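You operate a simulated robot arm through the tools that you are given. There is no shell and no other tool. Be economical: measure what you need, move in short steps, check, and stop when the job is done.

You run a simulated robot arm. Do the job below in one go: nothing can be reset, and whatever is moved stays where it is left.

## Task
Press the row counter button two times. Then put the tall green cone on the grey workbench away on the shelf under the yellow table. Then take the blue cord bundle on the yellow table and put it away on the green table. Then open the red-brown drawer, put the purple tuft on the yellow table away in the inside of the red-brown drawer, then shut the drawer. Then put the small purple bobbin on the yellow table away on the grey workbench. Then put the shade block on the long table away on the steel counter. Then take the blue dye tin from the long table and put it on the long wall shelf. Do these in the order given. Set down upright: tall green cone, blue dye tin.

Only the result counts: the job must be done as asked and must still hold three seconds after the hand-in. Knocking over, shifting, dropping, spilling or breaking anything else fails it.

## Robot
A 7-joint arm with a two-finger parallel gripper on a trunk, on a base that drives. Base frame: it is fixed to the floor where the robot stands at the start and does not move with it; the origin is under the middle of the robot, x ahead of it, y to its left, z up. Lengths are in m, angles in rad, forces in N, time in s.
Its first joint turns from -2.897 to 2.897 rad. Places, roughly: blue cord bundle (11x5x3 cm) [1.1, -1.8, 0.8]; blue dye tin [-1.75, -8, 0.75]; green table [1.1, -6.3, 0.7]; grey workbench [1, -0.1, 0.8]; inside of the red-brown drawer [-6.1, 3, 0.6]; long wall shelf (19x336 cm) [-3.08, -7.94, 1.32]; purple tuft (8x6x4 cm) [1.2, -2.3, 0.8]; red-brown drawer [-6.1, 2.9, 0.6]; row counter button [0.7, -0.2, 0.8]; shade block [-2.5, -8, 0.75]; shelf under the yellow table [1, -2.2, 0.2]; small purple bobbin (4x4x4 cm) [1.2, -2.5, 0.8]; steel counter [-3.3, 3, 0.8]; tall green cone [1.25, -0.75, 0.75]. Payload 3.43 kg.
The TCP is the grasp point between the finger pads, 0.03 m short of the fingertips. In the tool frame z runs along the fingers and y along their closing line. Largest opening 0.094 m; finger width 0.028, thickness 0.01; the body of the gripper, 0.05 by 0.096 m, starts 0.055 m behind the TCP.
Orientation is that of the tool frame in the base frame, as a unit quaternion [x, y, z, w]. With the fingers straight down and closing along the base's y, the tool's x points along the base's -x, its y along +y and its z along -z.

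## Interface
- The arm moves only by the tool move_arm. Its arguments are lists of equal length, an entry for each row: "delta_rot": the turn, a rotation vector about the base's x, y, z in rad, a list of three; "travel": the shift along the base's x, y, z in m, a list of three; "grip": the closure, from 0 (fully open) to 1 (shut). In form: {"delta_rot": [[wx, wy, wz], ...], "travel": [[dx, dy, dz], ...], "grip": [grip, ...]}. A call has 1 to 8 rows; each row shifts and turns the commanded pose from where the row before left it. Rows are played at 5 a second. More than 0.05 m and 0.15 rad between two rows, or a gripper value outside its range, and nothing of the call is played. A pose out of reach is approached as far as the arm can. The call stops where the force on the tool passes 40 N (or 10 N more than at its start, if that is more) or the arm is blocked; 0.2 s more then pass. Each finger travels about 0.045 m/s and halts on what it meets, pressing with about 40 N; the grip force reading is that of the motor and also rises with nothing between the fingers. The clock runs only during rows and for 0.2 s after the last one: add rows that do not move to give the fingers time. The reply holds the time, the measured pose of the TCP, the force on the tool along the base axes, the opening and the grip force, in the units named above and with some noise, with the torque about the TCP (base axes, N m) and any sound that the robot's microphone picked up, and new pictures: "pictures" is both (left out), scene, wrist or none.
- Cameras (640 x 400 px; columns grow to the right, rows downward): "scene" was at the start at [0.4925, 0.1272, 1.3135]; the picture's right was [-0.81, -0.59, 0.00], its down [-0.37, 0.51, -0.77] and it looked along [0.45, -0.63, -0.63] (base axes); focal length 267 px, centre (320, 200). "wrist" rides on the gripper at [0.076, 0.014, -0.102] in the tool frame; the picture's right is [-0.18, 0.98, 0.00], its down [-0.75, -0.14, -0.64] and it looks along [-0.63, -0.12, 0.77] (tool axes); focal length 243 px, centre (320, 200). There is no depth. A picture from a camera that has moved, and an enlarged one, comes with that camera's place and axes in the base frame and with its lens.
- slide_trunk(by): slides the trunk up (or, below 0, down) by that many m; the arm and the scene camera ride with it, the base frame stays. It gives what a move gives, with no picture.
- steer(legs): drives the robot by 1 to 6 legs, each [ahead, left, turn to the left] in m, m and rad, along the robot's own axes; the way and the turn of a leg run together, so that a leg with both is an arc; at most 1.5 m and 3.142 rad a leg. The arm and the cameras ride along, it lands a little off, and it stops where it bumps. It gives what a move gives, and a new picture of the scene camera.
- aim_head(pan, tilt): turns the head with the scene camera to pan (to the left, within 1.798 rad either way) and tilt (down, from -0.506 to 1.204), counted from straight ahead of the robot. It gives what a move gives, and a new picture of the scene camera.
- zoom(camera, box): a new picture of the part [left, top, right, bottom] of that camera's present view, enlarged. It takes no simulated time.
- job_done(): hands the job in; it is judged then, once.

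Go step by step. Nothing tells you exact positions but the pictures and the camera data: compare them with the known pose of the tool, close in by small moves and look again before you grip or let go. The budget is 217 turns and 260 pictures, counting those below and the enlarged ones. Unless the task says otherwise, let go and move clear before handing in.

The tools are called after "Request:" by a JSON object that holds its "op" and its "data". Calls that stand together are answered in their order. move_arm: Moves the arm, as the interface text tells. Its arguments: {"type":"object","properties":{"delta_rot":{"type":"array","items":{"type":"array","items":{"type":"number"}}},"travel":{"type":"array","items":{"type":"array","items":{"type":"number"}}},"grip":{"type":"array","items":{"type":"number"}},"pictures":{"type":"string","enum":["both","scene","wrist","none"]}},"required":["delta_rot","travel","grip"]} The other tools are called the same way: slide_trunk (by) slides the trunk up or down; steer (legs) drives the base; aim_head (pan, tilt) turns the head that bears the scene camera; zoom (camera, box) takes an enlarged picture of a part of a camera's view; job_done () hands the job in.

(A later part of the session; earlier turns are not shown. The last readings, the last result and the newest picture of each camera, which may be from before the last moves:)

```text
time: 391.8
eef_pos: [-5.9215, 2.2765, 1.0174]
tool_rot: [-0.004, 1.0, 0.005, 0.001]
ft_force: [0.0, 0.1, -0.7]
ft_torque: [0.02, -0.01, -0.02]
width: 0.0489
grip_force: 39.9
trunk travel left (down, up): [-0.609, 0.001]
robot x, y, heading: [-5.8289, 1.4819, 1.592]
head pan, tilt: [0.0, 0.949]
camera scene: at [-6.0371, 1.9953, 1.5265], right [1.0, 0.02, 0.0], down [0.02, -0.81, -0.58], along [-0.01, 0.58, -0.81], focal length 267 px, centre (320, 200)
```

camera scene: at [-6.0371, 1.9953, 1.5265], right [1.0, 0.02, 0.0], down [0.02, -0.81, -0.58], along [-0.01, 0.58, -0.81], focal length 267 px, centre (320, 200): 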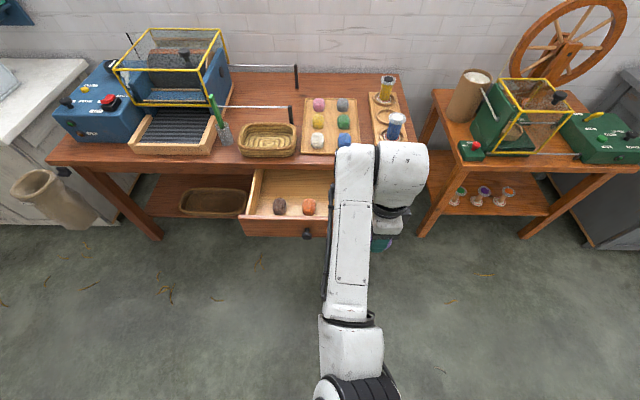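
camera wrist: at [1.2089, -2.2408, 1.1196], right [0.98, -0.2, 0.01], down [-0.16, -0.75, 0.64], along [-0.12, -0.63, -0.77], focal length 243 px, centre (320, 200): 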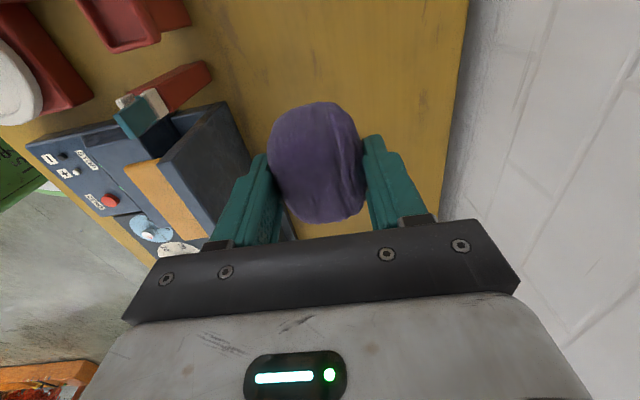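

I'll aim the tuft at [-5.98, 2.585], right of the orange thing: shift, lower the trunk, and drive in above the drawer.

Request:
{"op": "slide_trunk", "data": {"by": -0.18}}

Request:
{"op": "steer", "data": {"legs": [[0.31, 0.05, -0.02]]}}

Request:
{"op": "move_arm", "data": {"delta_rot": [[0, 0, 0]], "travel": [[0, 0, 0]], "grip": [1], "pictures": "wrist"}}

```text
time: 393.8
eef_pos: [-5.9201, 2.2753, 0.838]
tool_rot: [-0.004, 1.0, 0.006, 0.001]
ft_force: [0.6, -0.5, -0.2]
ft_torque: [-0.05, 0.01, 0.02]
width: 0.0484
grip_force: 40.4
trunk travel left (down, up): [-0.429, 0.181]
robot x, y, heading: [-5.8309, 1.4827, 1.592]
head pan, tilt: [0.0, 0.949]
```

```text
time: 395.9
eef_pos: [-5.9556, 2.589, 0.8374]
tool_rot: [0.007, 1.0, 0.006, 0.001]
ft_force: [-0.9, -0.8, 0.0]
ft_torque: [0.01, -0.01, -0.03]
width: 0.0484
grip_force: 40.4
trunk travel left (down, up): [-0.429, 0.181]
robot x, y, heading: [-5.8832, 1.7962, 1.568]
head pan, tilt: [0.0, 0.949]
camera scene: at [-6.0782, 2.3123, 1.3465], right [1.0, 0.0, 0.0], down [0.0, -0.81, -0.58], along [0.0, 0.58, -0.81], focal length 267 px, centre (320, 200)
```

scene: 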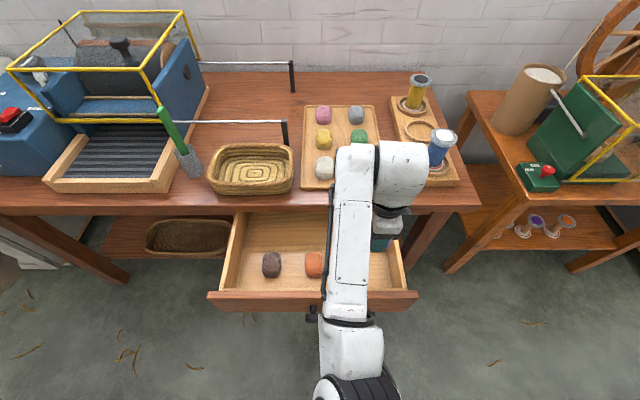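

```text
time: 396.3
eef_pos: [-5.9556, 2.5903, 0.8377]
tool_rot: [0.007, 1.0, 0.005, 0.001]
ft_force: [0.2, -0.1, -0.4]
ft_torque: [-0.01, -0.02, -0.01]
width: 0.0488
grip_force: 40.1
trunk travel left (down, up): [-0.429, 0.181]
robot x, y, heading: [-5.8853, 1.7967, 1.569]
head pan, tilt: [0.0, 0.949]
camera wrist: at [-6.031, 2.6033, 0.9393], right [0.2, 0.98, 0.01], down [0.75, -0.16, 0.64], along [0.63, -0.12, -0.77], focal length 243 px, centre (320, 200)
```

wrist: 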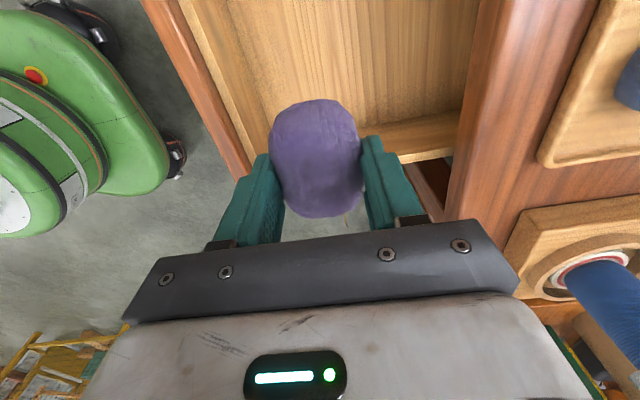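

Shift 3 cm left to clear the drawer's side wall, then lower.

Request:
{"op": "move_arm", "data": {"delta_rot": [[0, 0, 0], [0, 0, 0], [0, 0, 0], [0, 0, 0], [0, 0, 0], [0, 0, 0]], "travel": [[-0.03, 0, -0.01], [0, 0, -0.035], [0, 0, -0.035], [0, 0, -0.035], [0, 0, -0.02], [0, 0, 0]], "grip": [1, 1, 1, 1, 1, 1]}}

```text
time: 397.7
eef_pos: [-5.9859, 2.592, 0.7029]
tool_rot: [0.008, 1.0, 0.005, 0.001]
ft_force: [-0.4, -1.1, 0.7]
ft_torque: [0.0, 0.06, 0.03]
width: 0.0486
grip_force: 40.2
trunk travel left (down, up): [-0.429, 0.181]
robot x, y, heading: [-5.8887, 1.795, 1.567]
head pan, tilt: [0.0, 0.949]
camera scene: at [-6.0783, 2.3125, 1.3464], right [1.0, 0.0, 0.0], down [0.0, -0.81, -0.58], along [0.0, 0.58, -0.81], focal length 267 px, centre (320, 200)
camera wrist: at [-6.0606, 2.6046, 0.805], right [0.2, 0.98, 0.01], down [0.75, -0.16, 0.64], along [0.63, -0.12, -0.77], focal length 243 px, centre (320, 200)
```

scene: 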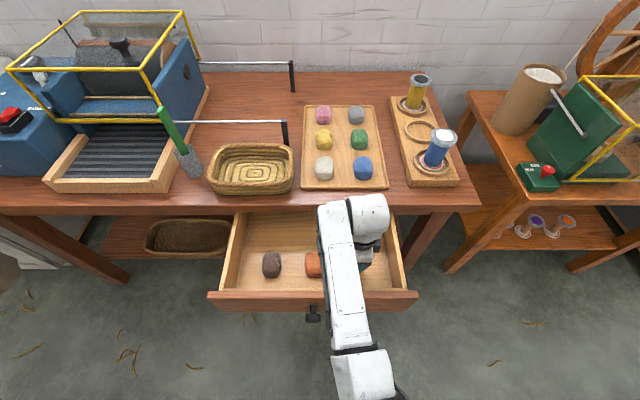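
wrist: 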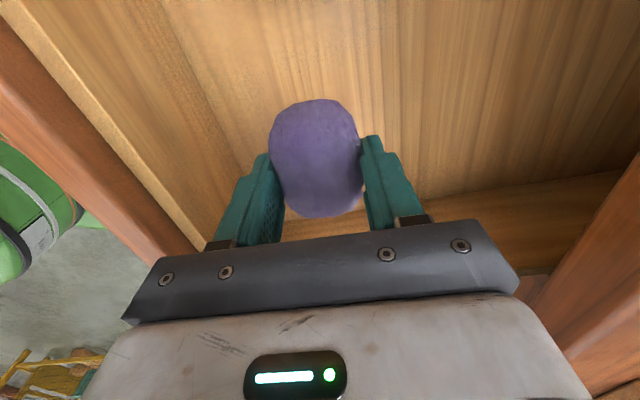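

Inside the drawer; continuing down to the floor.

Request:
{"op": "move_arm", "data": {"delta_rot": [[0, 0, 0], [0, 0, 0], [0, 0, 0], [0, 0, 0], [0, 0, 0], [0, 0, 0], [0, 0, 0]], "travel": [[0, 0, -0.012], [0, 0, -0.01], [0, 0, -0.01], [0, 0, -0.008], [0, 0, -0.006], [0, 0, -0.006], [0, 0, -0.006]], "grip": [1, 1, 1, 1, 1, 1, 1], "pictures": "wrist"}}

```text
time: 399.4
eef_pos: [-5.9855, 2.596, 0.6495]
tool_rot: [0.009, 1.0, 0.012, 0.001]
ft_force: [3.2, 1.2, 14.5]
ft_torque: [-0.15, -0.09, 0.07]
width: 0.0487
grip_force: 40.3
trunk travel left (down, up): [-0.429, 0.181]
robot x, y, heading: [-5.8855, 1.7954, 1.564]
head pan, tilt: [0.0, 0.949]
stopped in row 7: the force on the tool passed its limit at 43 N (the readings are from after the stop); the commanded pose is now the measured one
camera wrist: at [-6.0616, 2.6068, 0.7522], right [0.2, 0.98, 0.02], down [0.75, -0.17, 0.64], along [0.63, -0.11, -0.77], focal length 243 px, centre (320, 200)
```

wrist: 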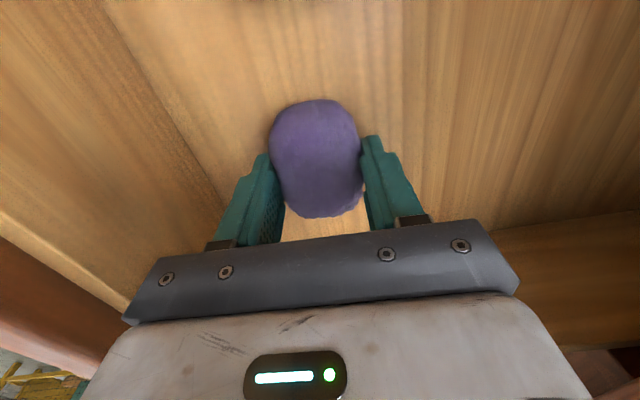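

Touching the drawer floor. Ease up, open, and rise.

Request:
{"op": "move_arm", "data": {"delta_rot": [[0, 0, 0], [0, 0, 0], [0, 0, 0], [0, 0, 0], [0, 0, 0]], "travel": [[0, 0, 0.003], [0, 0, 0], [0, 0, 0], [0, 0, 0], [0, 0, 0]], "grip": [1, 0.6, 0.3, 0, 0], "pictures": "none"}}

Request:
{"op": "move_arm", "data": {"delta_rot": [[0, 0, 0], [0, 0, 0], [0, 0, 0], [0, 0, 0], [0, 0, 0], [0, 0, 0], [0, 0, 0]], "travel": [[0, 0, 0.02], [0, 0, 0.04], [0, 0, 0.045], [0, 0, 0.045], [0, 0, 0.045], [0, 0, 0.045], [0, 0, 0.03]], "grip": [0, 0, 0, 0, 0, 0, 0], "pictures": "wrist"}}

```text
time: 400.6
eef_pos: [-5.9857, 2.5942, 0.6503]
tool_rot: [0.008, 1.0, 0.01, 0.001]
ft_force: [0.1, 0.3, 0.6]
ft_torque: [0.0, 0.01, -0.02]
width: 0.0939
grip_force: 0.0
trunk travel left (down, up): [-0.429, 0.181]
robot x, y, heading: [-5.8828, 1.7969, 1.57]
head pan, tilt: [0.0, 0.949]
```

```text
time: 402.2
eef_pos: [-5.9864, 2.5935, 0.9197]
tool_rot: [0.008, 1.0, 0.009, 0.002]
ft_force: [-0.3, 0.7, -0.9]
ft_torque: [-0.03, 0.04, 0.0]
width: 0.094
grip_force: 0.0
trunk travel left (down, up): [-0.429, 0.181]
robot x, y, heading: [-5.8834, 1.7955, 1.574]
head pan, tilt: [0.0, 0.949]
camera wrist: at [-6.0621, 2.6056, 1.0217], right [0.2, 0.98, 0.02], down [0.75, -0.16, 0.64], along [0.63, -0.12, -0.77], focal length 243 px, centre (320, 200)
```

wrist: 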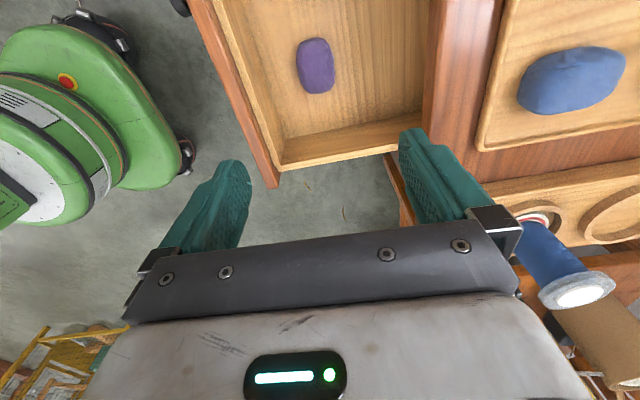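

The tuft lies in the drawer. Now to shut it: back off, close the fingers, pitch the tool 45° and push on the knob with the tips.

Request:
{"op": "steer", "data": {"legs": [[-0.42, 0.1, 0]]}}

Request:
{"op": "move_arm", "data": {"delta_rot": [[0.13, 0, 0], [0.13, 0, 0], [0.13, 0, 0], [0.13, 0, 0], [0.13, 0, 0], [0.13, 0, 0], [0, 0, 0]], "travel": [[0, 0, -0.04], [0, 0, -0.04], [0, 0, -0.04], [0, 0, -0.04], [0, 0, -0.04], [0, 0, -0.04], [0, 0, 0]], "grip": [1, 1, 1, 1, 1, 1, 1]}}

```text
time: 404.8
eef_pos: [-6.0922, 2.1692, 0.9205]
tool_rot: [0.004, 1.0, 0.009, 0.001]
ft_force: [0.6, 0.2, 0.8]
ft_torque: [-0.02, 0.0, 0.0]
width: 0.0941
grip_force: 0.2
trunk travel left (down, up): [-0.429, 0.181]
robot x, y, heading: [-5.9839, 1.3687, 1.574]
head pan, tilt: [0.0, 0.949]
camera scene: at [-6.1816, 1.8871, 1.3464], right [1.0, 0.01, 0.0], down [0.0, -0.81, -0.58], along [0.0, 0.58, -0.81], focal length 267 px, centre (320, 200)
```

scene: 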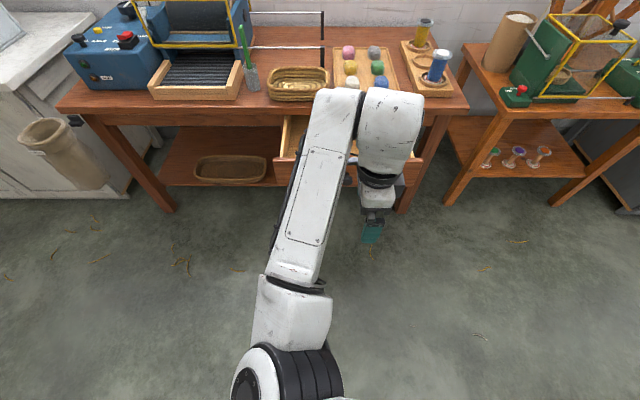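

```text
time: 406.4
eef_pos: [-6.0921, 2.1679, 0.6812]
tool_rot: [0.004, 0.921, 0.389, -0.001]
ft_force: [0.3, -0.6, -0.5]
ft_torque: [-0.03, 0.0, 0.01]
width: 0.0002
grip_force: 32.5
trunk travel left (down, up): [-0.429, 0.181]
robot x, y, heading: [-5.9849, 1.3707, 1.574]
head pan, tilt: [0.0, 0.949]
camera scene: at [-6.1816, 1.8869, 1.3465], right [1.0, 0.01, 0.0], down [0.0, -0.81, -0.58], along [0.0, 0.58, -0.81], focal length 267 px, centre (320, 200)
camera wrist: at [-6.1676, 2.1034, 0.7605], right [0.19, 0.68, 0.7], down [0.75, -0.56, 0.34], along [0.63, 0.46, -0.62], focal length 243 px, centre (320, 200)
```

scene: 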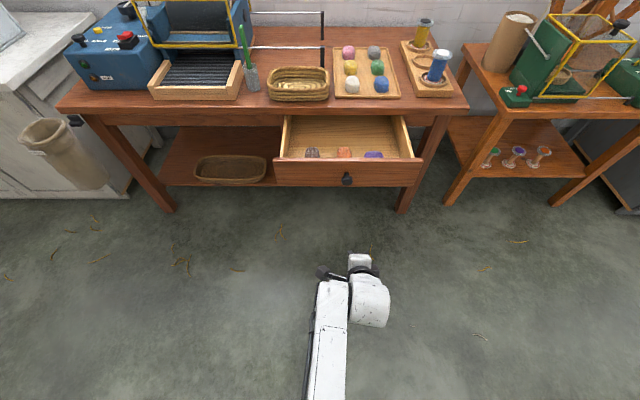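
wrist: 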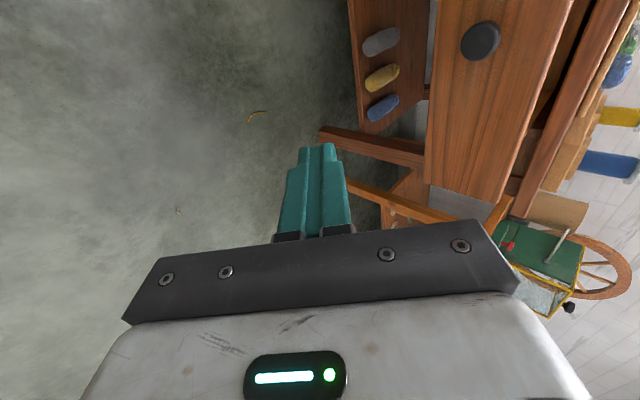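

Aligned with the knob (x≈-6.092, z≈0.66). Driving forward to push the drawer in.

Request:
{"op": "steer", "data": {"legs": [[0.28, 0, 0], [0.17, 0, 0]]}}

```text
time: 409.5
eef_pos: [-6.0894, 2.619, 0.6812]
tool_rot: [0.006, 0.921, 0.389, 0.0]
ft_force: [0.5, -0.1, -0.3]
ft_torque: [0.0, 0.01, 0.0]
width: 0.0003
grip_force: 32.8
trunk travel left (down, up): [-0.429, 0.181]
robot x, y, heading: [-5.987, 1.8202, 1.573]
head pan, tilt: [0.0, 0.949]
camera scene: at [-6.181, 2.3374, 1.3465], right [1.0, 0.0, 0.0], down [0.0, -0.81, -0.58], along [0.0, 0.58, -0.81], focal length 267 px, centre (320, 200)
```

scene: 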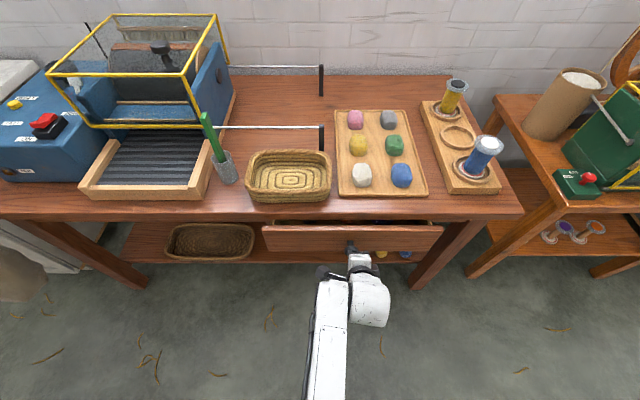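

Nearly shut. I'll finish the push with small arm steps until it stops.

Request:
{"op": "move_arm", "data": {"delta_rot": [[0, 0, 0], [0, 0, 0], [0, 0, 0], [0, 0, 0], [0, 0, 0], [0, 0, 0]], "travel": [[0, 0.015, 0], [0, 0.015, 0], [0, 0.01, 0], [0, 0.01, 0], [0, 0.006, 0], [0, 0, 0]], "grip": [1, 1, 1, 1, 1, 1], "pictures": "scene"}}

```text
time: 410.5
eef_pos: [-6.0919, 2.6631, 0.6794]
tool_rot: [0.006, 0.922, 0.386, 0.001]
ft_force: [0.8, -16.6, 12.1]
ft_torque: [0.09, 0.06, 0.05]
width: 0.0
grip_force: 32.9
trunk travel left (down, up): [-0.429, 0.181]
robot x, y, heading: [-5.9833, 1.8195, 1.568]
head pan, tilt: [0.0, 0.949]
stopped in row 4: the force on the tool passed its limit at 49 N (the readings are from after the stop); the commanded pose is now the measured one
camera scene: at [-6.1812, 2.3361, 1.3471], right [1.0, 0.0, 0.0], down [0.0, -0.81, -0.58], along [0.0, 0.58, -0.81], focal length 267 px, centre (320, 200)
```

scene: 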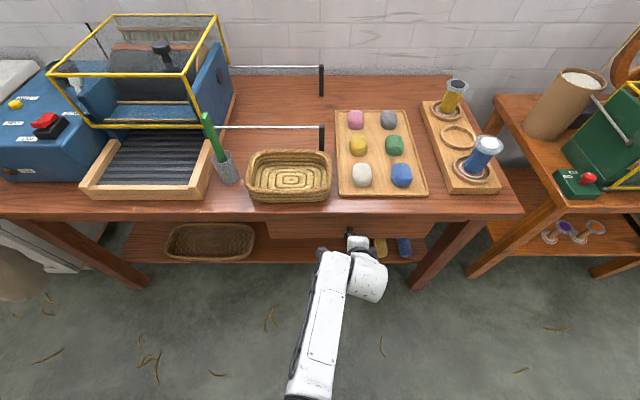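

It hit its stop at the expected place: shut. Backing off and straightening the arm; a look to confirm.

Request:
{"op": "move_arm", "data": {"delta_rot": [[0, 0, 0], [0, 0, 0]], "travel": [[0, -0.03, 0], [0, -0.04, 0]], "grip": [1, 1], "pictures": "none"}}

Request:
{"op": "steer", "data": {"legs": [[-0.4, 0, 0]]}}

Request:
{"op": "slide_trunk", "data": {"by": 0.18}}

Request:
{"op": "move_arm", "data": {"delta_rot": [[-0.13, 0, 0], [-0.13, 0, 0], [-0.13, 0, 0], [-0.13, 0, 0], [-0.13, 0, 0], [-0.13, 0, 0], [0, 0, 0]], "travel": [[0, 0.03, 0.04], [0, 0.04, 0.03], [0, 0, 0.04], [0, 0, 0.04], [0, 0, 0.03], [0, 0, 0], [0, 0, 0]], "grip": [0, 0, 0, 0, 0, 0, 0], "pictures": "none"}}

```text
time: 411.1
eef_pos: [-6.0897, 2.5954, 0.6777]
tool_rot: [0.005, 0.923, 0.385, 0.0]
ft_force: [0.0, -0.1, 0.1]
ft_torque: [0.0, 0.01, -0.01]
width: 0.0
grip_force: 33.2
trunk travel left (down, up): [-0.429, 0.181]
robot x, y, heading: [-5.9854, 1.8193, 1.576]
head pan, tilt: [0.0, 0.949]
```

```text
time: 413.6
eef_pos: [-6.0861, 2.1961, 0.6781]
tool_rot: [0.008, 0.922, 0.386, 0.002]
ft_force: [0.1, -0.1, 0.7]
ft_torque: [0.02, 0.0, 0.0]
width: 0.0001
grip_force: 32.7
trunk travel left (down, up): [-0.429, 0.181]
robot x, y, heading: [-5.9856, 1.4203, 1.567]
head pan, tilt: [0.0, 0.949]
camera scene: at [-6.1781, 1.9378, 1.3464], right [1.0, 0.0, 0.0], down [0.0, -0.81, -0.58], along [0.0, 0.58, -0.81], focal length 267 px, centre (320, 200)
```

scene: 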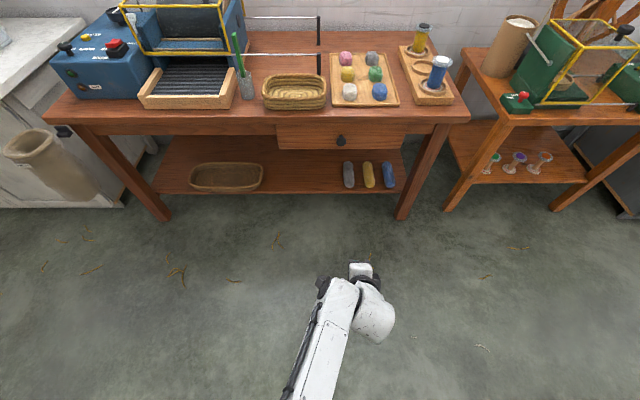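

```text
time: 415.6
eef_pos: [-6.0866, 2.1953, 0.858]
tool_rot: [0.009, 0.922, 0.386, 0.001]
ft_force: [-0.2, 0.2, 0.0]
ft_torque: [-0.03, 0.01, 0.0]
width: 0.0
grip_force: 33.3
trunk travel left (down, up): [-0.609, 0.001]
robot x, y, heading: [-5.9884, 1.4204, 1.566]
head pan, tilt: [0.0, 0.949]
```

```text
time: 417.2
eef_pos: [-6.0866, 2.2659, 1.0383]
tool_rot: [0.008, 1.0, 0.005, 0.004]
ft_force: [-0.1, 0.4, 0.3]
ft_torque: [0.01, -0.01, -0.01]
width: 0.0943
grip_force: 0.1
trunk travel left (down, up): [-0.609, 0.001]
robot x, y, heading: [-5.9828, 1.4211, 1.564]
head pan, tilt: [0.0, 0.949]
```

Drawer confirmed shut. Next the purple bobbin at about [1.195, -2.495] on the yellow table: driving back.

Request:
{"op": "steer", "data": {"legs": [[0.1, 0, 0.007], [0, -1.5, 0], [0, -1.5, 0], [0, -1.5, 0], [0, -0.85, 0]]}}

Request:
{"op": "steer", "data": {"legs": [[0, 0, -0.02], [-1.5, 0, 0], [-1.5, 0, 0], [-1.1, 0, 0], [0, 0, -1.57]]}}

```text
time: 443.7
eef_pos: [-0.6891, 2.2992, 1.0383]
tool_rot: [0.013, 1.0, 0.005, 0.005]
ft_force: [0.5, 0.1, 0.5]
ft_torque: [-0.02, 0.0, 0.04]
width: 0.094
grip_force: 0.1
trunk travel left (down, up): [-0.609, 0.001]
robot x, y, heading: [-0.5963, 1.453, 1.551]
head pan, tilt: [0.0, 0.949]
camera scene: at [-0.7842, 1.972, 1.5264], right [1.0, -0.02, 0.0], down [-0.01, -0.81, -0.58], along [0.01, 0.58, -0.81], focal length 267 px, centre (320, 200)
```

scene: 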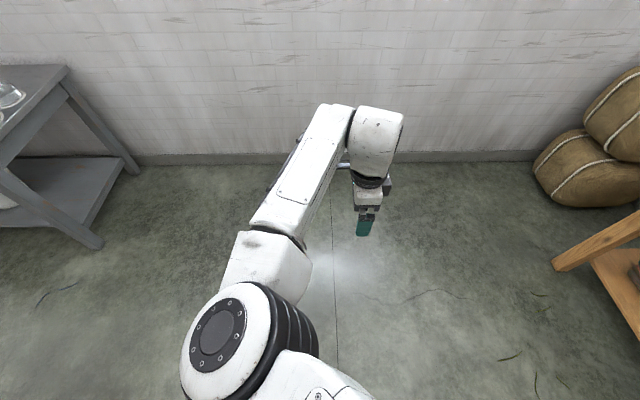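

```text
time: 467.6
eef_pos: [0.0214, -2.6071, 1.0384]
tool_rot: [0.741, 0.672, 0.001, 0.008]
ft_force: [-0.4, -0.6, 0.6]
ft_torque: [0.0, 0.02, 0.01]
width: 0.0945
grip_force: 0.0
trunk travel left (down, up): [-0.609, 0.001]
robot x, y, heading: [-0.8278, -2.6387, -0.085]
head pan, tilt: [0.0, 0.949]
camera scene: at [-0.2996, -2.4868, 1.5264], right [-0.09, -1.0, 0.0], down [-0.81, 0.07, -0.58], along [0.58, -0.05, -0.81], focal length 267 px, centre (320, 200)
```

scene: 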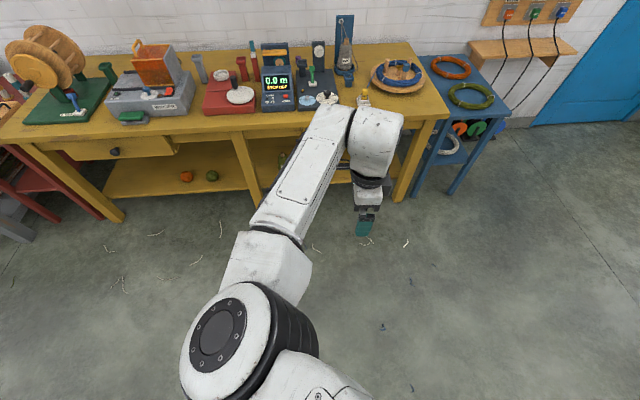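

Correct the heading and sideways offset, then drive in.

Request:
{"op": "steer", "data": {"legs": [[0, 0, 0.085], [0.75, 0.04, 0]]}}

Request:
{"op": "move_arm", "data": {"delta_rot": [[0, 0, 0], [0, 0, 0]], "travel": [[-0.02, 0, 0.01], [-0.025, 0, 0.01]], "grip": [0, 0], "pictures": "none"}}

```text
time: 472.1
eef_pos: [0.7602, -2.4924, 1.038]
tool_rot: [0.712, 0.702, 0.001, 0.007]
ft_force: [0.0, -0.5, -1.4]
ft_torque: [0.0, -0.03, 0.02]
width: 0.094
grip_force: 0.0
trunk travel left (down, up): [-0.609, 0.001]
robot x, y, heading: [-0.0875, -2.5959, -0.001]
head pan, tilt: [0.0, 0.949]
camera scene: at [0.4301, -2.4011, 1.5264], right [0.0, -1.0, 0.0], down [-0.81, 0.0, -0.58], along [0.58, 0.0, -0.81], focal length 267 px, centre (320, 200)
```

scene: 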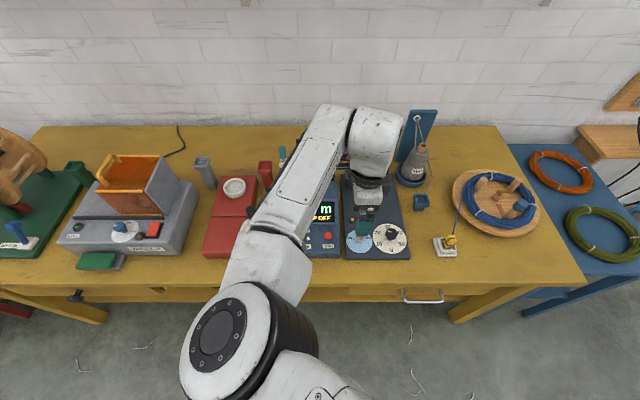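

```text
time: 472.7
eef_pos: [0.7136, -2.4926, 1.0578]
tool_rot: [0.71, 0.704, 0.001, 0.008]
ft_force: [-0.9, 0.3, -0.3]
ft_torque: [0.0, 0.0, -0.04]
width: 0.0941
grip_force: 0.1
trunk travel left (down, up): [-0.609, 0.001]
robot x, y, heading: [-0.0861, -2.5964, -0.002]
head pan, tilt: [0.0, 0.949]
```

Request:
{"op": "steer", "data": {"legs": [[0.47, 0, 0]]}}

Request:
{"op": "move_arm", "data": {"delta_rot": [[0, 0, 0], [0, 0, 0], [0, 0, 0], [0, 0, 0]], "travel": [[0, 0, -0.03], [0, 0, -0.03], [0, 0, -0.03], [0, 0, 0]], "grip": [0, 0, 0, 0]}}

```text
time: 475.6
eef_pos: [1.1924, -2.4961, 1.0582]
tool_rot: [0.713, 0.701, 0.001, 0.008]
ft_force: [-0.1, 0.6, 0.5]
ft_torque: [0.04, 0.0, 0.02]
width: 0.0941
grip_force: 0.2
trunk travel left (down, up): [-0.609, 0.001]
robot x, y, heading: [0.3898, -2.6007, -0.003]
head pan, tilt: [0.0, 0.949]
camera scene: at [0.9081, -2.4038, 1.5264], right [0.0, -1.0, 0.0], down [-0.81, 0.0, -0.58], along [0.58, 0.0, -0.81], focal length 267 px, centre (320, 200)
```

scene: 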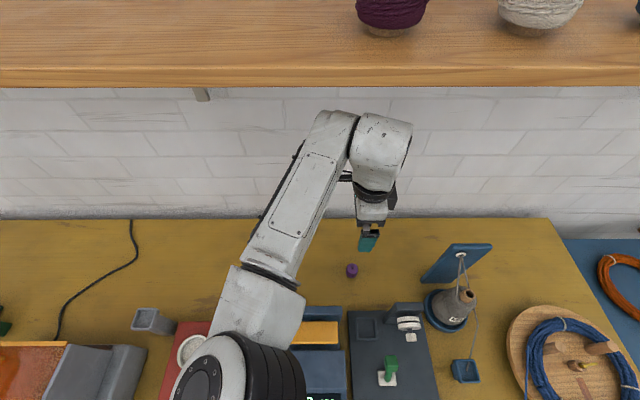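

```text
time: 476.6
eef_pos: [1.1946, -2.4962, 0.968]
tool_rot: [0.712, 0.702, 0.002, 0.008]
ft_force: [0.4, 0.6, 0.2]
ft_torque: [-0.01, 0.01, 0.0]
width: 0.094
grip_force: 0.1
trunk travel left (down, up): [-0.609, 0.001]
robot x, y, heading: [0.3943, -2.6034, 0.001]
head pan, tilt: [0.0, 0.949]
camera scene: at [0.9082, -2.4038, 1.5264], right [0.0, -1.0, 0.0], down [-0.81, 0.0, -0.58], along [0.58, 0.0, -0.81], focal length 267 px, centre (320, 200)
camera wrist: at [1.2082, -2.4206, 1.069], right [0.98, -0.2, 0.01], down [-0.16, -0.75, 0.65], along [-0.12, -0.64, -0.76], focal length 243 px, centre (320, 200)
```

scene: 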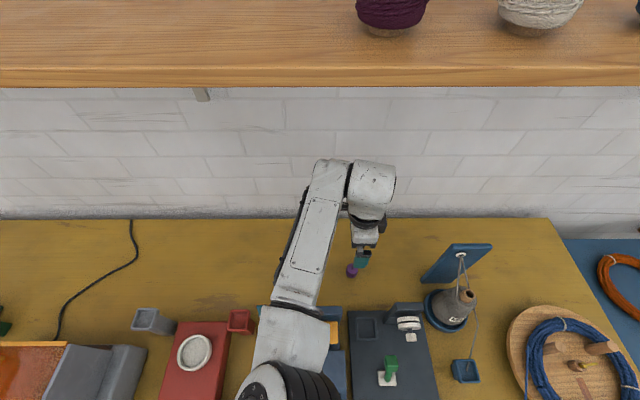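
wrist: 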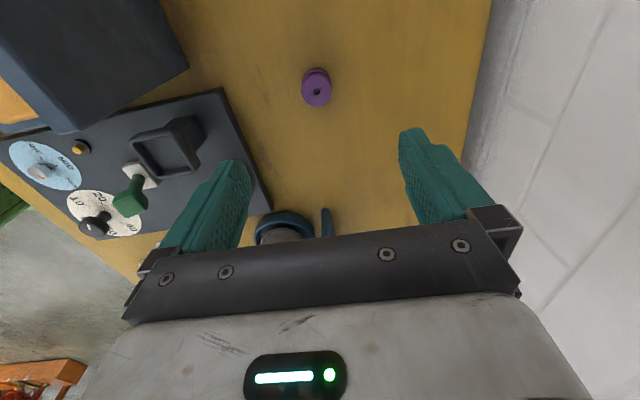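

Bobbin at [1.192, -2.500], nearly under the TCP. Descending to z≈0.795.

Request:
{"op": "move_arm", "data": {"delta_rot": [[0, 0, 0], [0, 0, 0], [0, 0, 0], [0, 0, 0], [0, 0, 0], [0, 0, 0]], "travel": [[-0.002, -0.004, -0.04], [0, 0, -0.04], [0, 0, -0.04], [0, 0, -0.035], [0, 0, -0.017], [0, 0, 0]], "grip": [0, 0, 0, 0, 0, 0]}}

```text
time: 477.9
eef_pos: [1.1917, -2.4978, 0.7974]
tool_rot: [0.712, 0.702, 0.001, 0.007]
ft_force: [0.3, 0.3, 0.9]
ft_torque: [-0.02, 0.03, 0.02]
width: 0.0936
grip_force: 0.0
trunk travel left (down, up): [-0.609, 0.001]
robot x, y, heading: [0.3921, -2.5937, 0.0]
head pan, tilt: [0.0, 0.949]
camera scene: at [0.9082, -2.4039, 1.5264], right [0.0, -1.0, 0.0], down [-0.81, 0.0, -0.58], along [0.58, 0.0, -0.81], focal length 267 px, centre (320, 200)
camera wrist: at [1.206, -2.4228, 0.8986], right [0.98, -0.2, 0.01], down [-0.16, -0.75, 0.65], along [-0.12, -0.64, -0.76], focal length 243 px, centre (320, 200)
```

scene: 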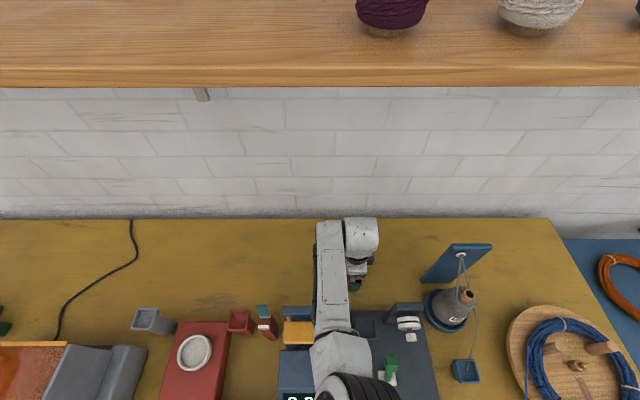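
wrist: 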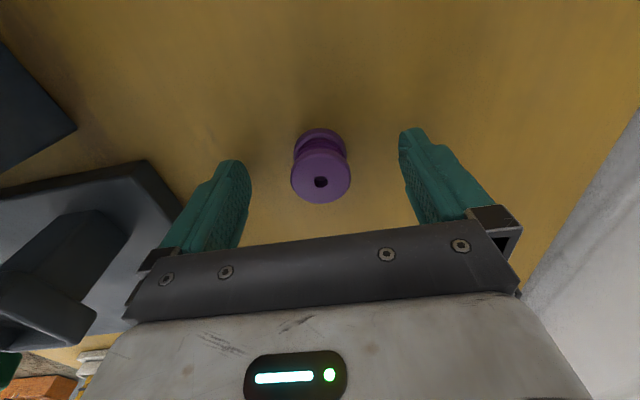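

Bobbin is between the fingers. Closing and lifting.

Request:
{"op": "move_arm", "data": {"delta_rot": [[0, 0, 0], [0, 0, 0], [0, 0, 0], [0, 0, 0], [0, 0, 0]], "travel": [[0, 0, -0.002], [0, 0, 0], [0, 0, 0], [0, 0, 0], [0, 0, 0]], "grip": [0.6, 1, 1, 1, 1], "pictures": "none"}}

Request:
{"op": "move_arm", "data": {"delta_rot": [[0, 0, 0], [0, 0, 0], [0, 0, 0], [0, 0, 0], [0, 0, 0], [0, 0, 0]], "travel": [[0, 0, 0.02], [0, 0, 0.045], [0, 0, 0.05], [0, 0, 0.05], [0, 0, 0.05], [0, 0, 0.03]], "grip": [1, 1, 1, 1, 1, 1], "pictures": "wrist"}}

```text
time: 479.1
eef_pos: [1.1907, -2.4986, 0.7948]
tool_rot: [0.712, 0.702, 0.002, 0.008]
ft_force: [-0.6, -0.1, -0.3]
ft_torque: [0.02, -0.01, 0.01]
width: 0.0321
grip_force: 38.9
trunk travel left (down, up): [-0.609, 0.001]
robot x, y, heading: [0.3894, -2.6021, 0.002]
head pan, tilt: [0.0, 0.949]
```

```text
time: 480.6
eef_pos: [1.1913, -2.4983, 1.0391]
tool_rot: [0.713, 0.701, 0.001, 0.007]
ft_force: [0.5, -0.6, -1.0]
ft_torque: [-0.01, -0.03, -0.05]
width: 0.0322
grip_force: 39.9
trunk travel left (down, up): [-0.609, 0.001]
robot x, y, heading: [0.3897, -2.598, -0.006]
head pan, tilt: [0.0, 0.949]
camera wrist: at [1.2045, -2.4229, 1.1404], right [0.98, -0.2, 0.01], down [-0.16, -0.75, 0.65], along [-0.12, -0.64, -0.76], focal length 243 px, centre (320, 200)
```

wrist: 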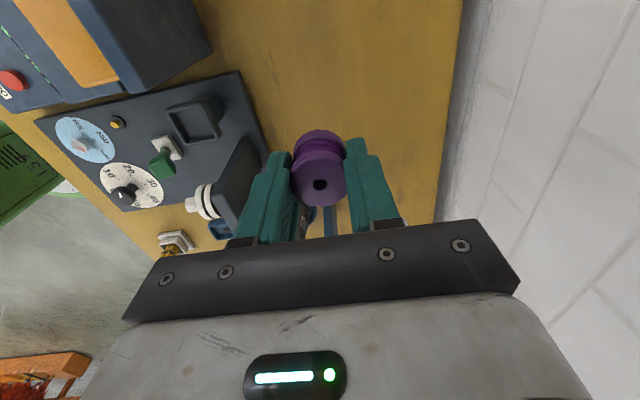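

Bobbin held. I'll back out and take it to the free area of the grey workbench behind the peg board (near [1.12, -0.67]).

Request:
{"op": "steer", "data": {"legs": [[-0.8, 0, 0.003], [0, 1.5, 0], [0, 0.33, 0]]}}

Request:
{"op": "aim_head", "data": {"pan": 0.0, "tilt": 0.8}}

```text
time: 493.9
eef_pos: [0.3939, -0.6078, 1.0382]
tool_rot: [0.711, 0.703, 0.001, 0.007]
ft_force: [0.0, 0.2, -0.6]
ft_torque: [-0.04, 0.02, -0.04]
width: 0.0318
grip_force: 40.1
trunk travel left (down, up): [-0.609, 0.001]
robot x, y, heading: [-0.406, -0.7119, -0.005]
head pan, tilt: [0.0, 0.949]
camera scene: at [0.1126, -0.5135, 1.5264], right [0.0, -1.0, 0.0], down [-0.81, 0.0, -0.58], along [0.58, 0.0, -0.81], focal length 267 px, centre (320, 200)
```

scene: 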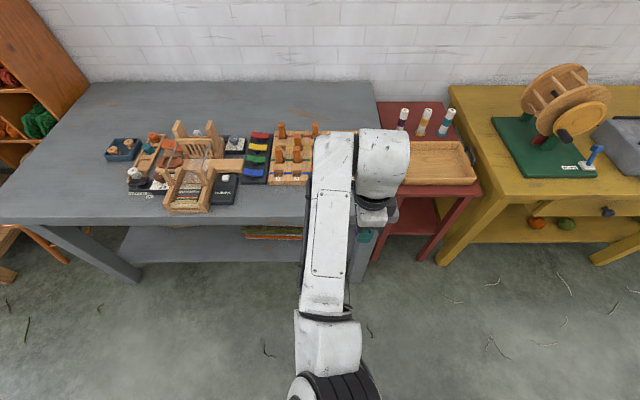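

```text
time: 494.6
eef_pos: [0.3943, -0.6077, 1.0392]
tool_rot: [0.712, 0.702, 0.0, 0.007]
ft_force: [0.6, 0.0, 0.0]
ft_torque: [0.0, 0.03, 0.04]
width: 0.0317
grip_force: 39.9
trunk travel left (down, up): [-0.609, 0.001]
robot x, y, heading: [-0.4017, -0.709, -0.005]
head pan, tilt: [0.0, 0.799]
camera scene: at [0.1205, -0.5134, 1.5379], right [0.0, -1.0, 0.0], down [-0.72, 0.0, -0.7], along [0.7, 0.0, -0.72], focal length 267 px, centre (320, 200)
```

scene: 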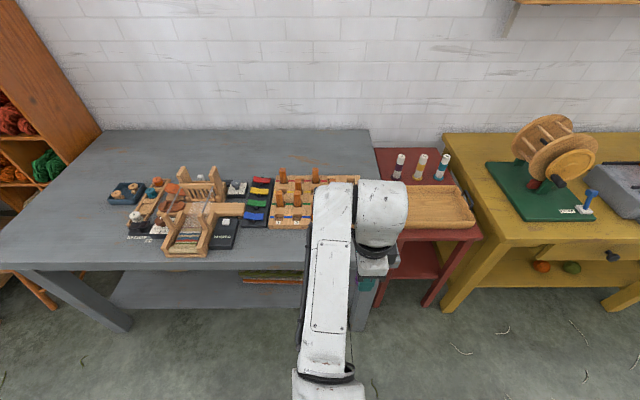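

Request:
{"op": "steer", "data": {"legs": [[0, -0.05, 0.005], [0.7, 0, 0]]}}

Request:
{"op": "move_arm", "data": {"delta_rot": [[0, 0, 0], [0, 0, 0], [0, 0, 0]], "travel": [[0.02, 0, -0.04], [0.01, 0, -0.04], [0, 0, 0]], "grip": [1, 1, 1]}}

```text
time: 498.9
eef_pos: [1.0832, -0.6375, 1.0377]
tool_rot: [0.705, 0.709, 0.001, 0.008]
ft_force: [0.2, 0.8, 0.5]
ft_torque: [0.03, 0.01, 0.01]
width: 0.0321
grip_force: 39.5
trunk travel left (down, up): [-0.609, 0.001]
robot x, y, heading: [0.2873, -0.7524, 0.016]
head pan, tilt: [0.0, 0.799]
camera scene: at [0.8078, -0.5484, 1.538], right [0.02, -1.0, 0.0], down [-0.72, -0.01, -0.7], along [0.7, 0.01, -0.72], focal length 267 px, centre (320, 200)
```

scene: 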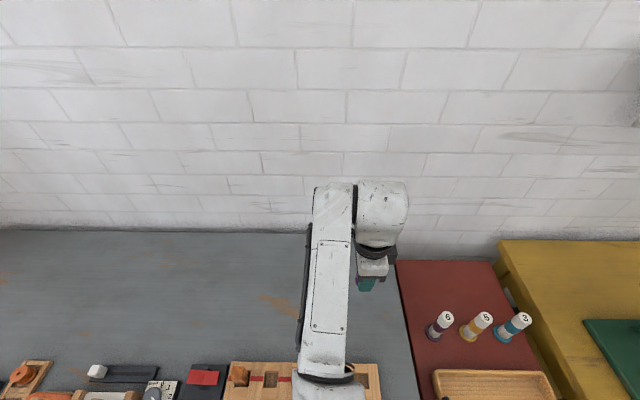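

```text
time: 499.7
eef_pos: [1.1144, -0.6387, 0.9594]
tool_rot: [0.705, 0.709, 0.001, 0.007]
ft_force: [0.2, -0.7, 0.0]
ft_torque: [0.01, 0.01, -0.01]
width: 0.0318
grip_force: 40.1
trunk travel left (down, up): [-0.609, 0.001]
robot x, y, heading: [0.2886, -0.7524, 0.013]
head pan, tilt: [0.0, 0.799]
camera scene: at [0.8079, -0.5484, 1.5379], right [0.02, -1.0, 0.0], down [-0.72, -0.01, -0.7], along [0.7, 0.01, -0.72], focal length 267 px, centre (320, 200)
camera wrist: at [1.1284, -0.5623, 1.0616], right [0.98, -0.18, 0.01], down [-0.14, -0.75, 0.65], along [-0.1, -0.64, -0.76], focal length 243 px, centre (320, 200)
```

scene: 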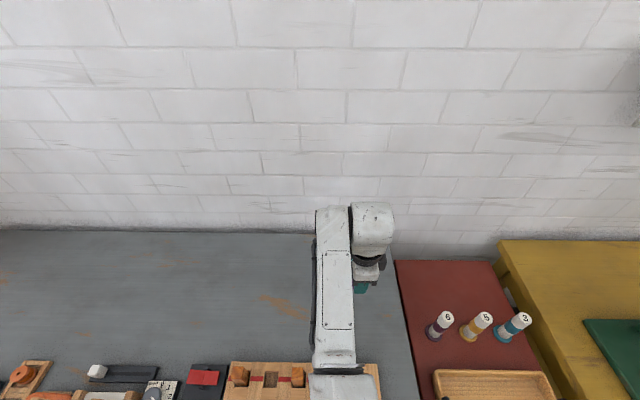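
wrist: 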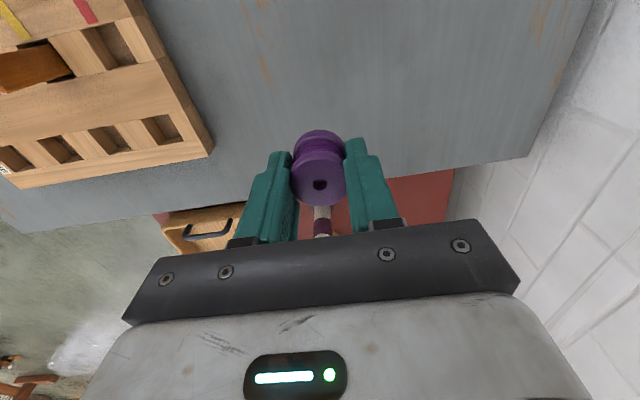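

Free bench below, 13 cm from the edge. Lowering to contact.

Request:
{"op": "move_arm", "data": {"delta_rot": [[0, 0, 0], [0, 0, 0], [0, 0, 0], [0, 0, 0], [0, 0, 0], [0, 0, 0], [0, 0, 0], [0, 0, 0]], "travel": [[0, 0, -0.04], [0, 0, -0.04], [0, 0, -0.03], [0, 0, -0.02], [0, 0, -0.006], [0, 0, -0.006], [0, 0, -0.006], [0, 0, 0]], "grip": [1, 1, 1, 1, 1, 1, 1, 1]}}

```text
time: 501.5
eef_pos: [1.1146, -0.6386, 0.8151]
tool_rot: [0.705, 0.709, 0.003, 0.009]
ft_force: [-6.7, -2.4, 32.9]
ft_torque: [-0.02, 0.45, 0.01]
width: 0.0321
grip_force: 40.0
trunk travel left (down, up): [-0.609, 0.001]
robot x, y, heading: [0.2921, -0.7557, 0.011]
head pan, tilt: [0.0, 0.799]
camera scene: at [0.8063, -0.5488, 1.539], right [0.02, -1.0, 0.0], down [-0.72, -0.01, -0.7], along [0.7, 0.01, -0.72], focal length 267 px, centre (320, 200)
camera wrist: at [1.1273, -0.5612, 0.9153], right [0.98, -0.18, 0.02], down [-0.15, -0.75, 0.65], along [-0.1, -0.64, -0.76], focal length 243 px, centre (320, 200)
```

scene: 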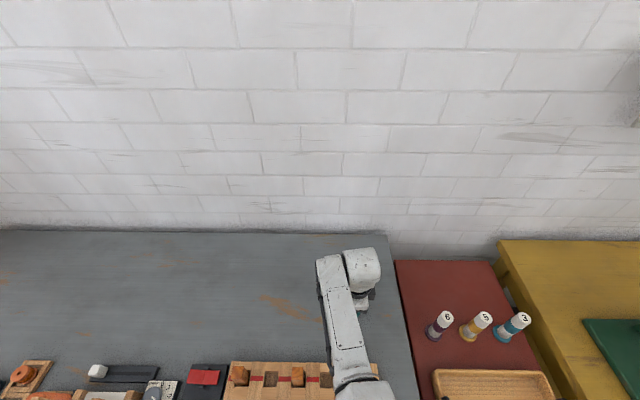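
wrist: 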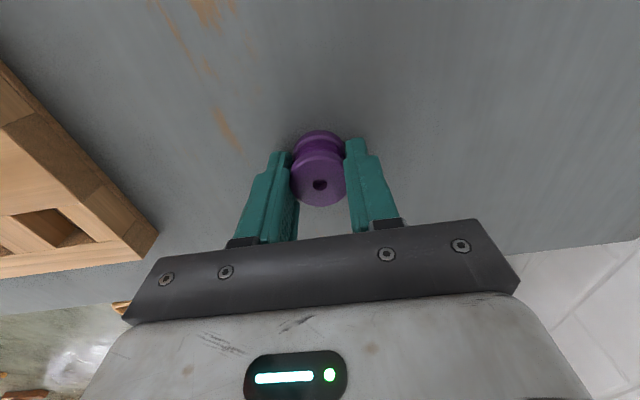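

Contact. Ease up, open, and rise.

Request:
{"op": "move_arm", "data": {"delta_rot": [[0, 0, 0], [0, 0, 0], [0, 0, 0], [0, 0, 0], [0, 0, 0]], "travel": [[0, 0, 0.004], [0, 0, 0], [0, 0, 0], [0, 0, 0], [0, 0, 0]], "grip": [1, 0.7, 0.3, 0, 0], "pictures": "none"}}

Request:
{"op": "move_arm", "data": {"delta_rot": [[0, 0, 0], [0, 0, 0], [0, 0, 0], [0, 0, 0], [0, 0, 0], [0, 0, 0], [0, 0, 0]], "travel": [[0, 0, 0.02], [0, 0, 0.04], [0, 0, 0.045], [0, 0, 0.045], [0, 0, 0.045], [0, 0, 0.03], [0, 0, 0]], "grip": [0, 0, 0, 0, 0, 0, 0], "pictures": "wrist"}}

```text
time: 502.7
eef_pos: [1.1133, -0.6371, 0.816]
tool_rot: [0.705, 0.709, 0.001, 0.007]
ft_force: [0.2, 0.8, -1.0]
ft_torque: [-0.02, 0.02, 0.04]
width: 0.0937
grip_force: 0.0
trunk travel left (down, up): [-0.609, 0.001]
robot x, y, heading: [0.2899, -0.7545, 0.014]
head pan, tilt: [0.0, 0.799]
```

```text
time: 504.3
eef_pos: [1.112, -0.639, 1.0413]
tool_rot: [0.705, 0.709, 0.001, 0.007]
ft_force: [-0.7, -0.1, -0.3]
ft_torque: [-0.03, 0.0, 0.0]
width: 0.0941
grip_force: 0.0
trunk travel left (down, up): [-0.609, 0.001]
robot x, y, heading: [0.2872, -0.7554, 0.018]
head pan, tilt: [0.0, 0.799]
camera wrist: at [1.1252, -0.5622, 1.1423], right [0.98, -0.18, 0.01], down [-0.14, -0.75, 0.65], along [-0.11, -0.64, -0.76], focal length 243 px, centre (320, 200)
```

wrist: 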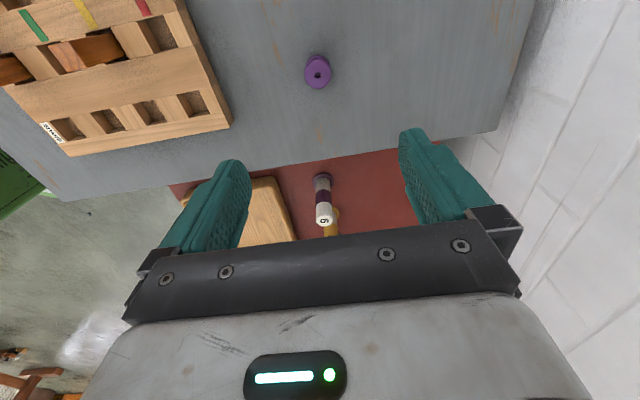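

Bobbin stands on the workbench. Now the shade block on the long table near [-2.5, -8]. I'll back away, turn towards −y and look at the route.

Request:
{"op": "steer", "data": {"legs": [[-0.95, 0, 0], [0, 0, -1.585], [1.5, 0, 0]]}}

Request:
{"op": "aim_head", "data": {"pan": -0.4, "tilt": 0.25}}

```text
time: 520.2
eef_pos: [-0.5076, -3.1046, 1.0408]
tool_rot: [1.0, 0.008, -0.005, 0.006]
ft_force: [0.8, -0.6, 0.5]
ft_torque: [0.03, -0.01, 0.02]
width: 0.0941
grip_force: 0.0
trunk travel left (down, up): [-0.609, 0.001]
robot x, y, heading: [-0.6303, -2.2776, -1.543]
head pan, tilt: [0.0, 0.799]
camera scene: at [-0.4212, -2.7976, 1.538], right [-1.0, -0.02, 0.0], down [-0.02, 0.72, -0.7], along [0.02, -0.7, -0.72], focal length 267 px, centre (320, 200)
```

scene: 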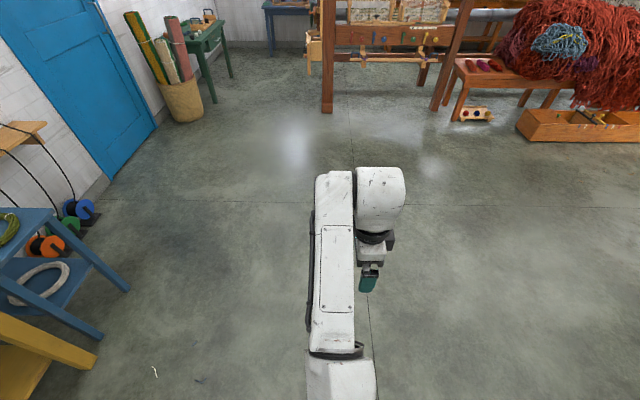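

```text
time: 521.1
eef_pos: [-0.507, -3.1033, 1.0415]
tool_rot: [1.0, 0.007, -0.004, 0.006]
ft_force: [-0.3, 0.2, 1.0]
ft_torque: [-0.03, -0.02, 0.0]
width: 0.0941
grip_force: 0.0
trunk travel left (down, up): [-0.609, 0.001]
robot x, y, heading: [-0.6283, -2.283, -1.546]
head pan, tilt: [-0.4, 0.25]
camera scene: at [-0.4574, -2.804, 1.587], right [-0.93, 0.37, 0.0], down [0.09, 0.23, -0.97], along [-0.35, -0.9, -0.25], focal length 267 px, centre (320, 200)
```

scene: 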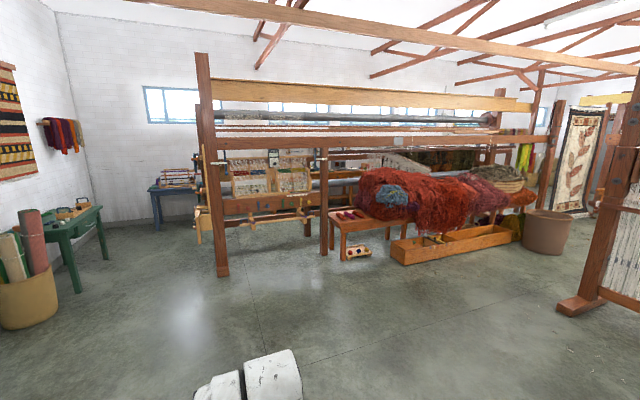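

The loom spans x≈-0.4…-4 with the far wall behind it (y≈-8); the long table must stand between. I'll go around the loom's end (x≈0.1) to look behind it.

Request:
{"op": "steer", "data": {"legs": [[1.4, 0.5, -0.025], [1.2, 0.25, 0]]}}

Request:
{"op": "aim_head", "data": {"pan": -0.5, "tilt": 0.35}}

```text
time: 534.4
eef_pos: [0.2126, -5.7164, 1.0415]
tool_rot: [1.0, -0.013, -0.004, 0.006]
ft_force: [-0.1, -0.3, 0.3]
ft_torque: [0.02, -0.01, 0.0]
width: 0.094
grip_force: 0.1
trunk travel left (down, up): [-0.609, 0.001]
robot x, y, heading: [0.124, -4.8864, -1.585]
head pan, tilt: [-0.4, 0.25]
camera scene: at [0.2728, -5.4175, 1.5871], right [-0.92, 0.4, 0.0], down [0.1, 0.23, -0.97], along [-0.39, -0.89, -0.25], focal length 267 px, centre (320, 200)
```

scene: 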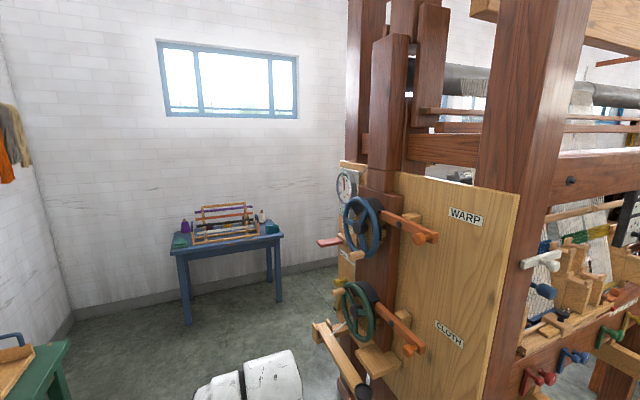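

```text
time: 535.0
eef_pos: [0.2114, -5.7167, 1.0407]
tool_rot: [1.0, -0.013, -0.005, 0.006]
ft_force: [-0.3, 0.2, 0.0]
ft_torque: [0.0, -0.01, 0.01]
width: 0.0937
grip_force: 0.1
trunk travel left (down, up): [-0.609, 0.001]
robot x, y, heading: [0.1214, -4.8902, -1.587]
head pan, tilt: [-0.499, 0.351]
camera scene: at [0.2647, -5.4132, 1.5777], right [-0.87, 0.49, 0.0], down [0.17, 0.3, -0.94], along [-0.46, -0.82, -0.34], focal length 267 px, centre (320, 200)
```

scene: 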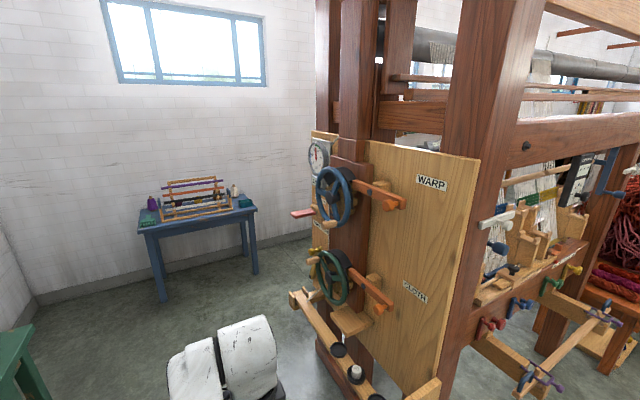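

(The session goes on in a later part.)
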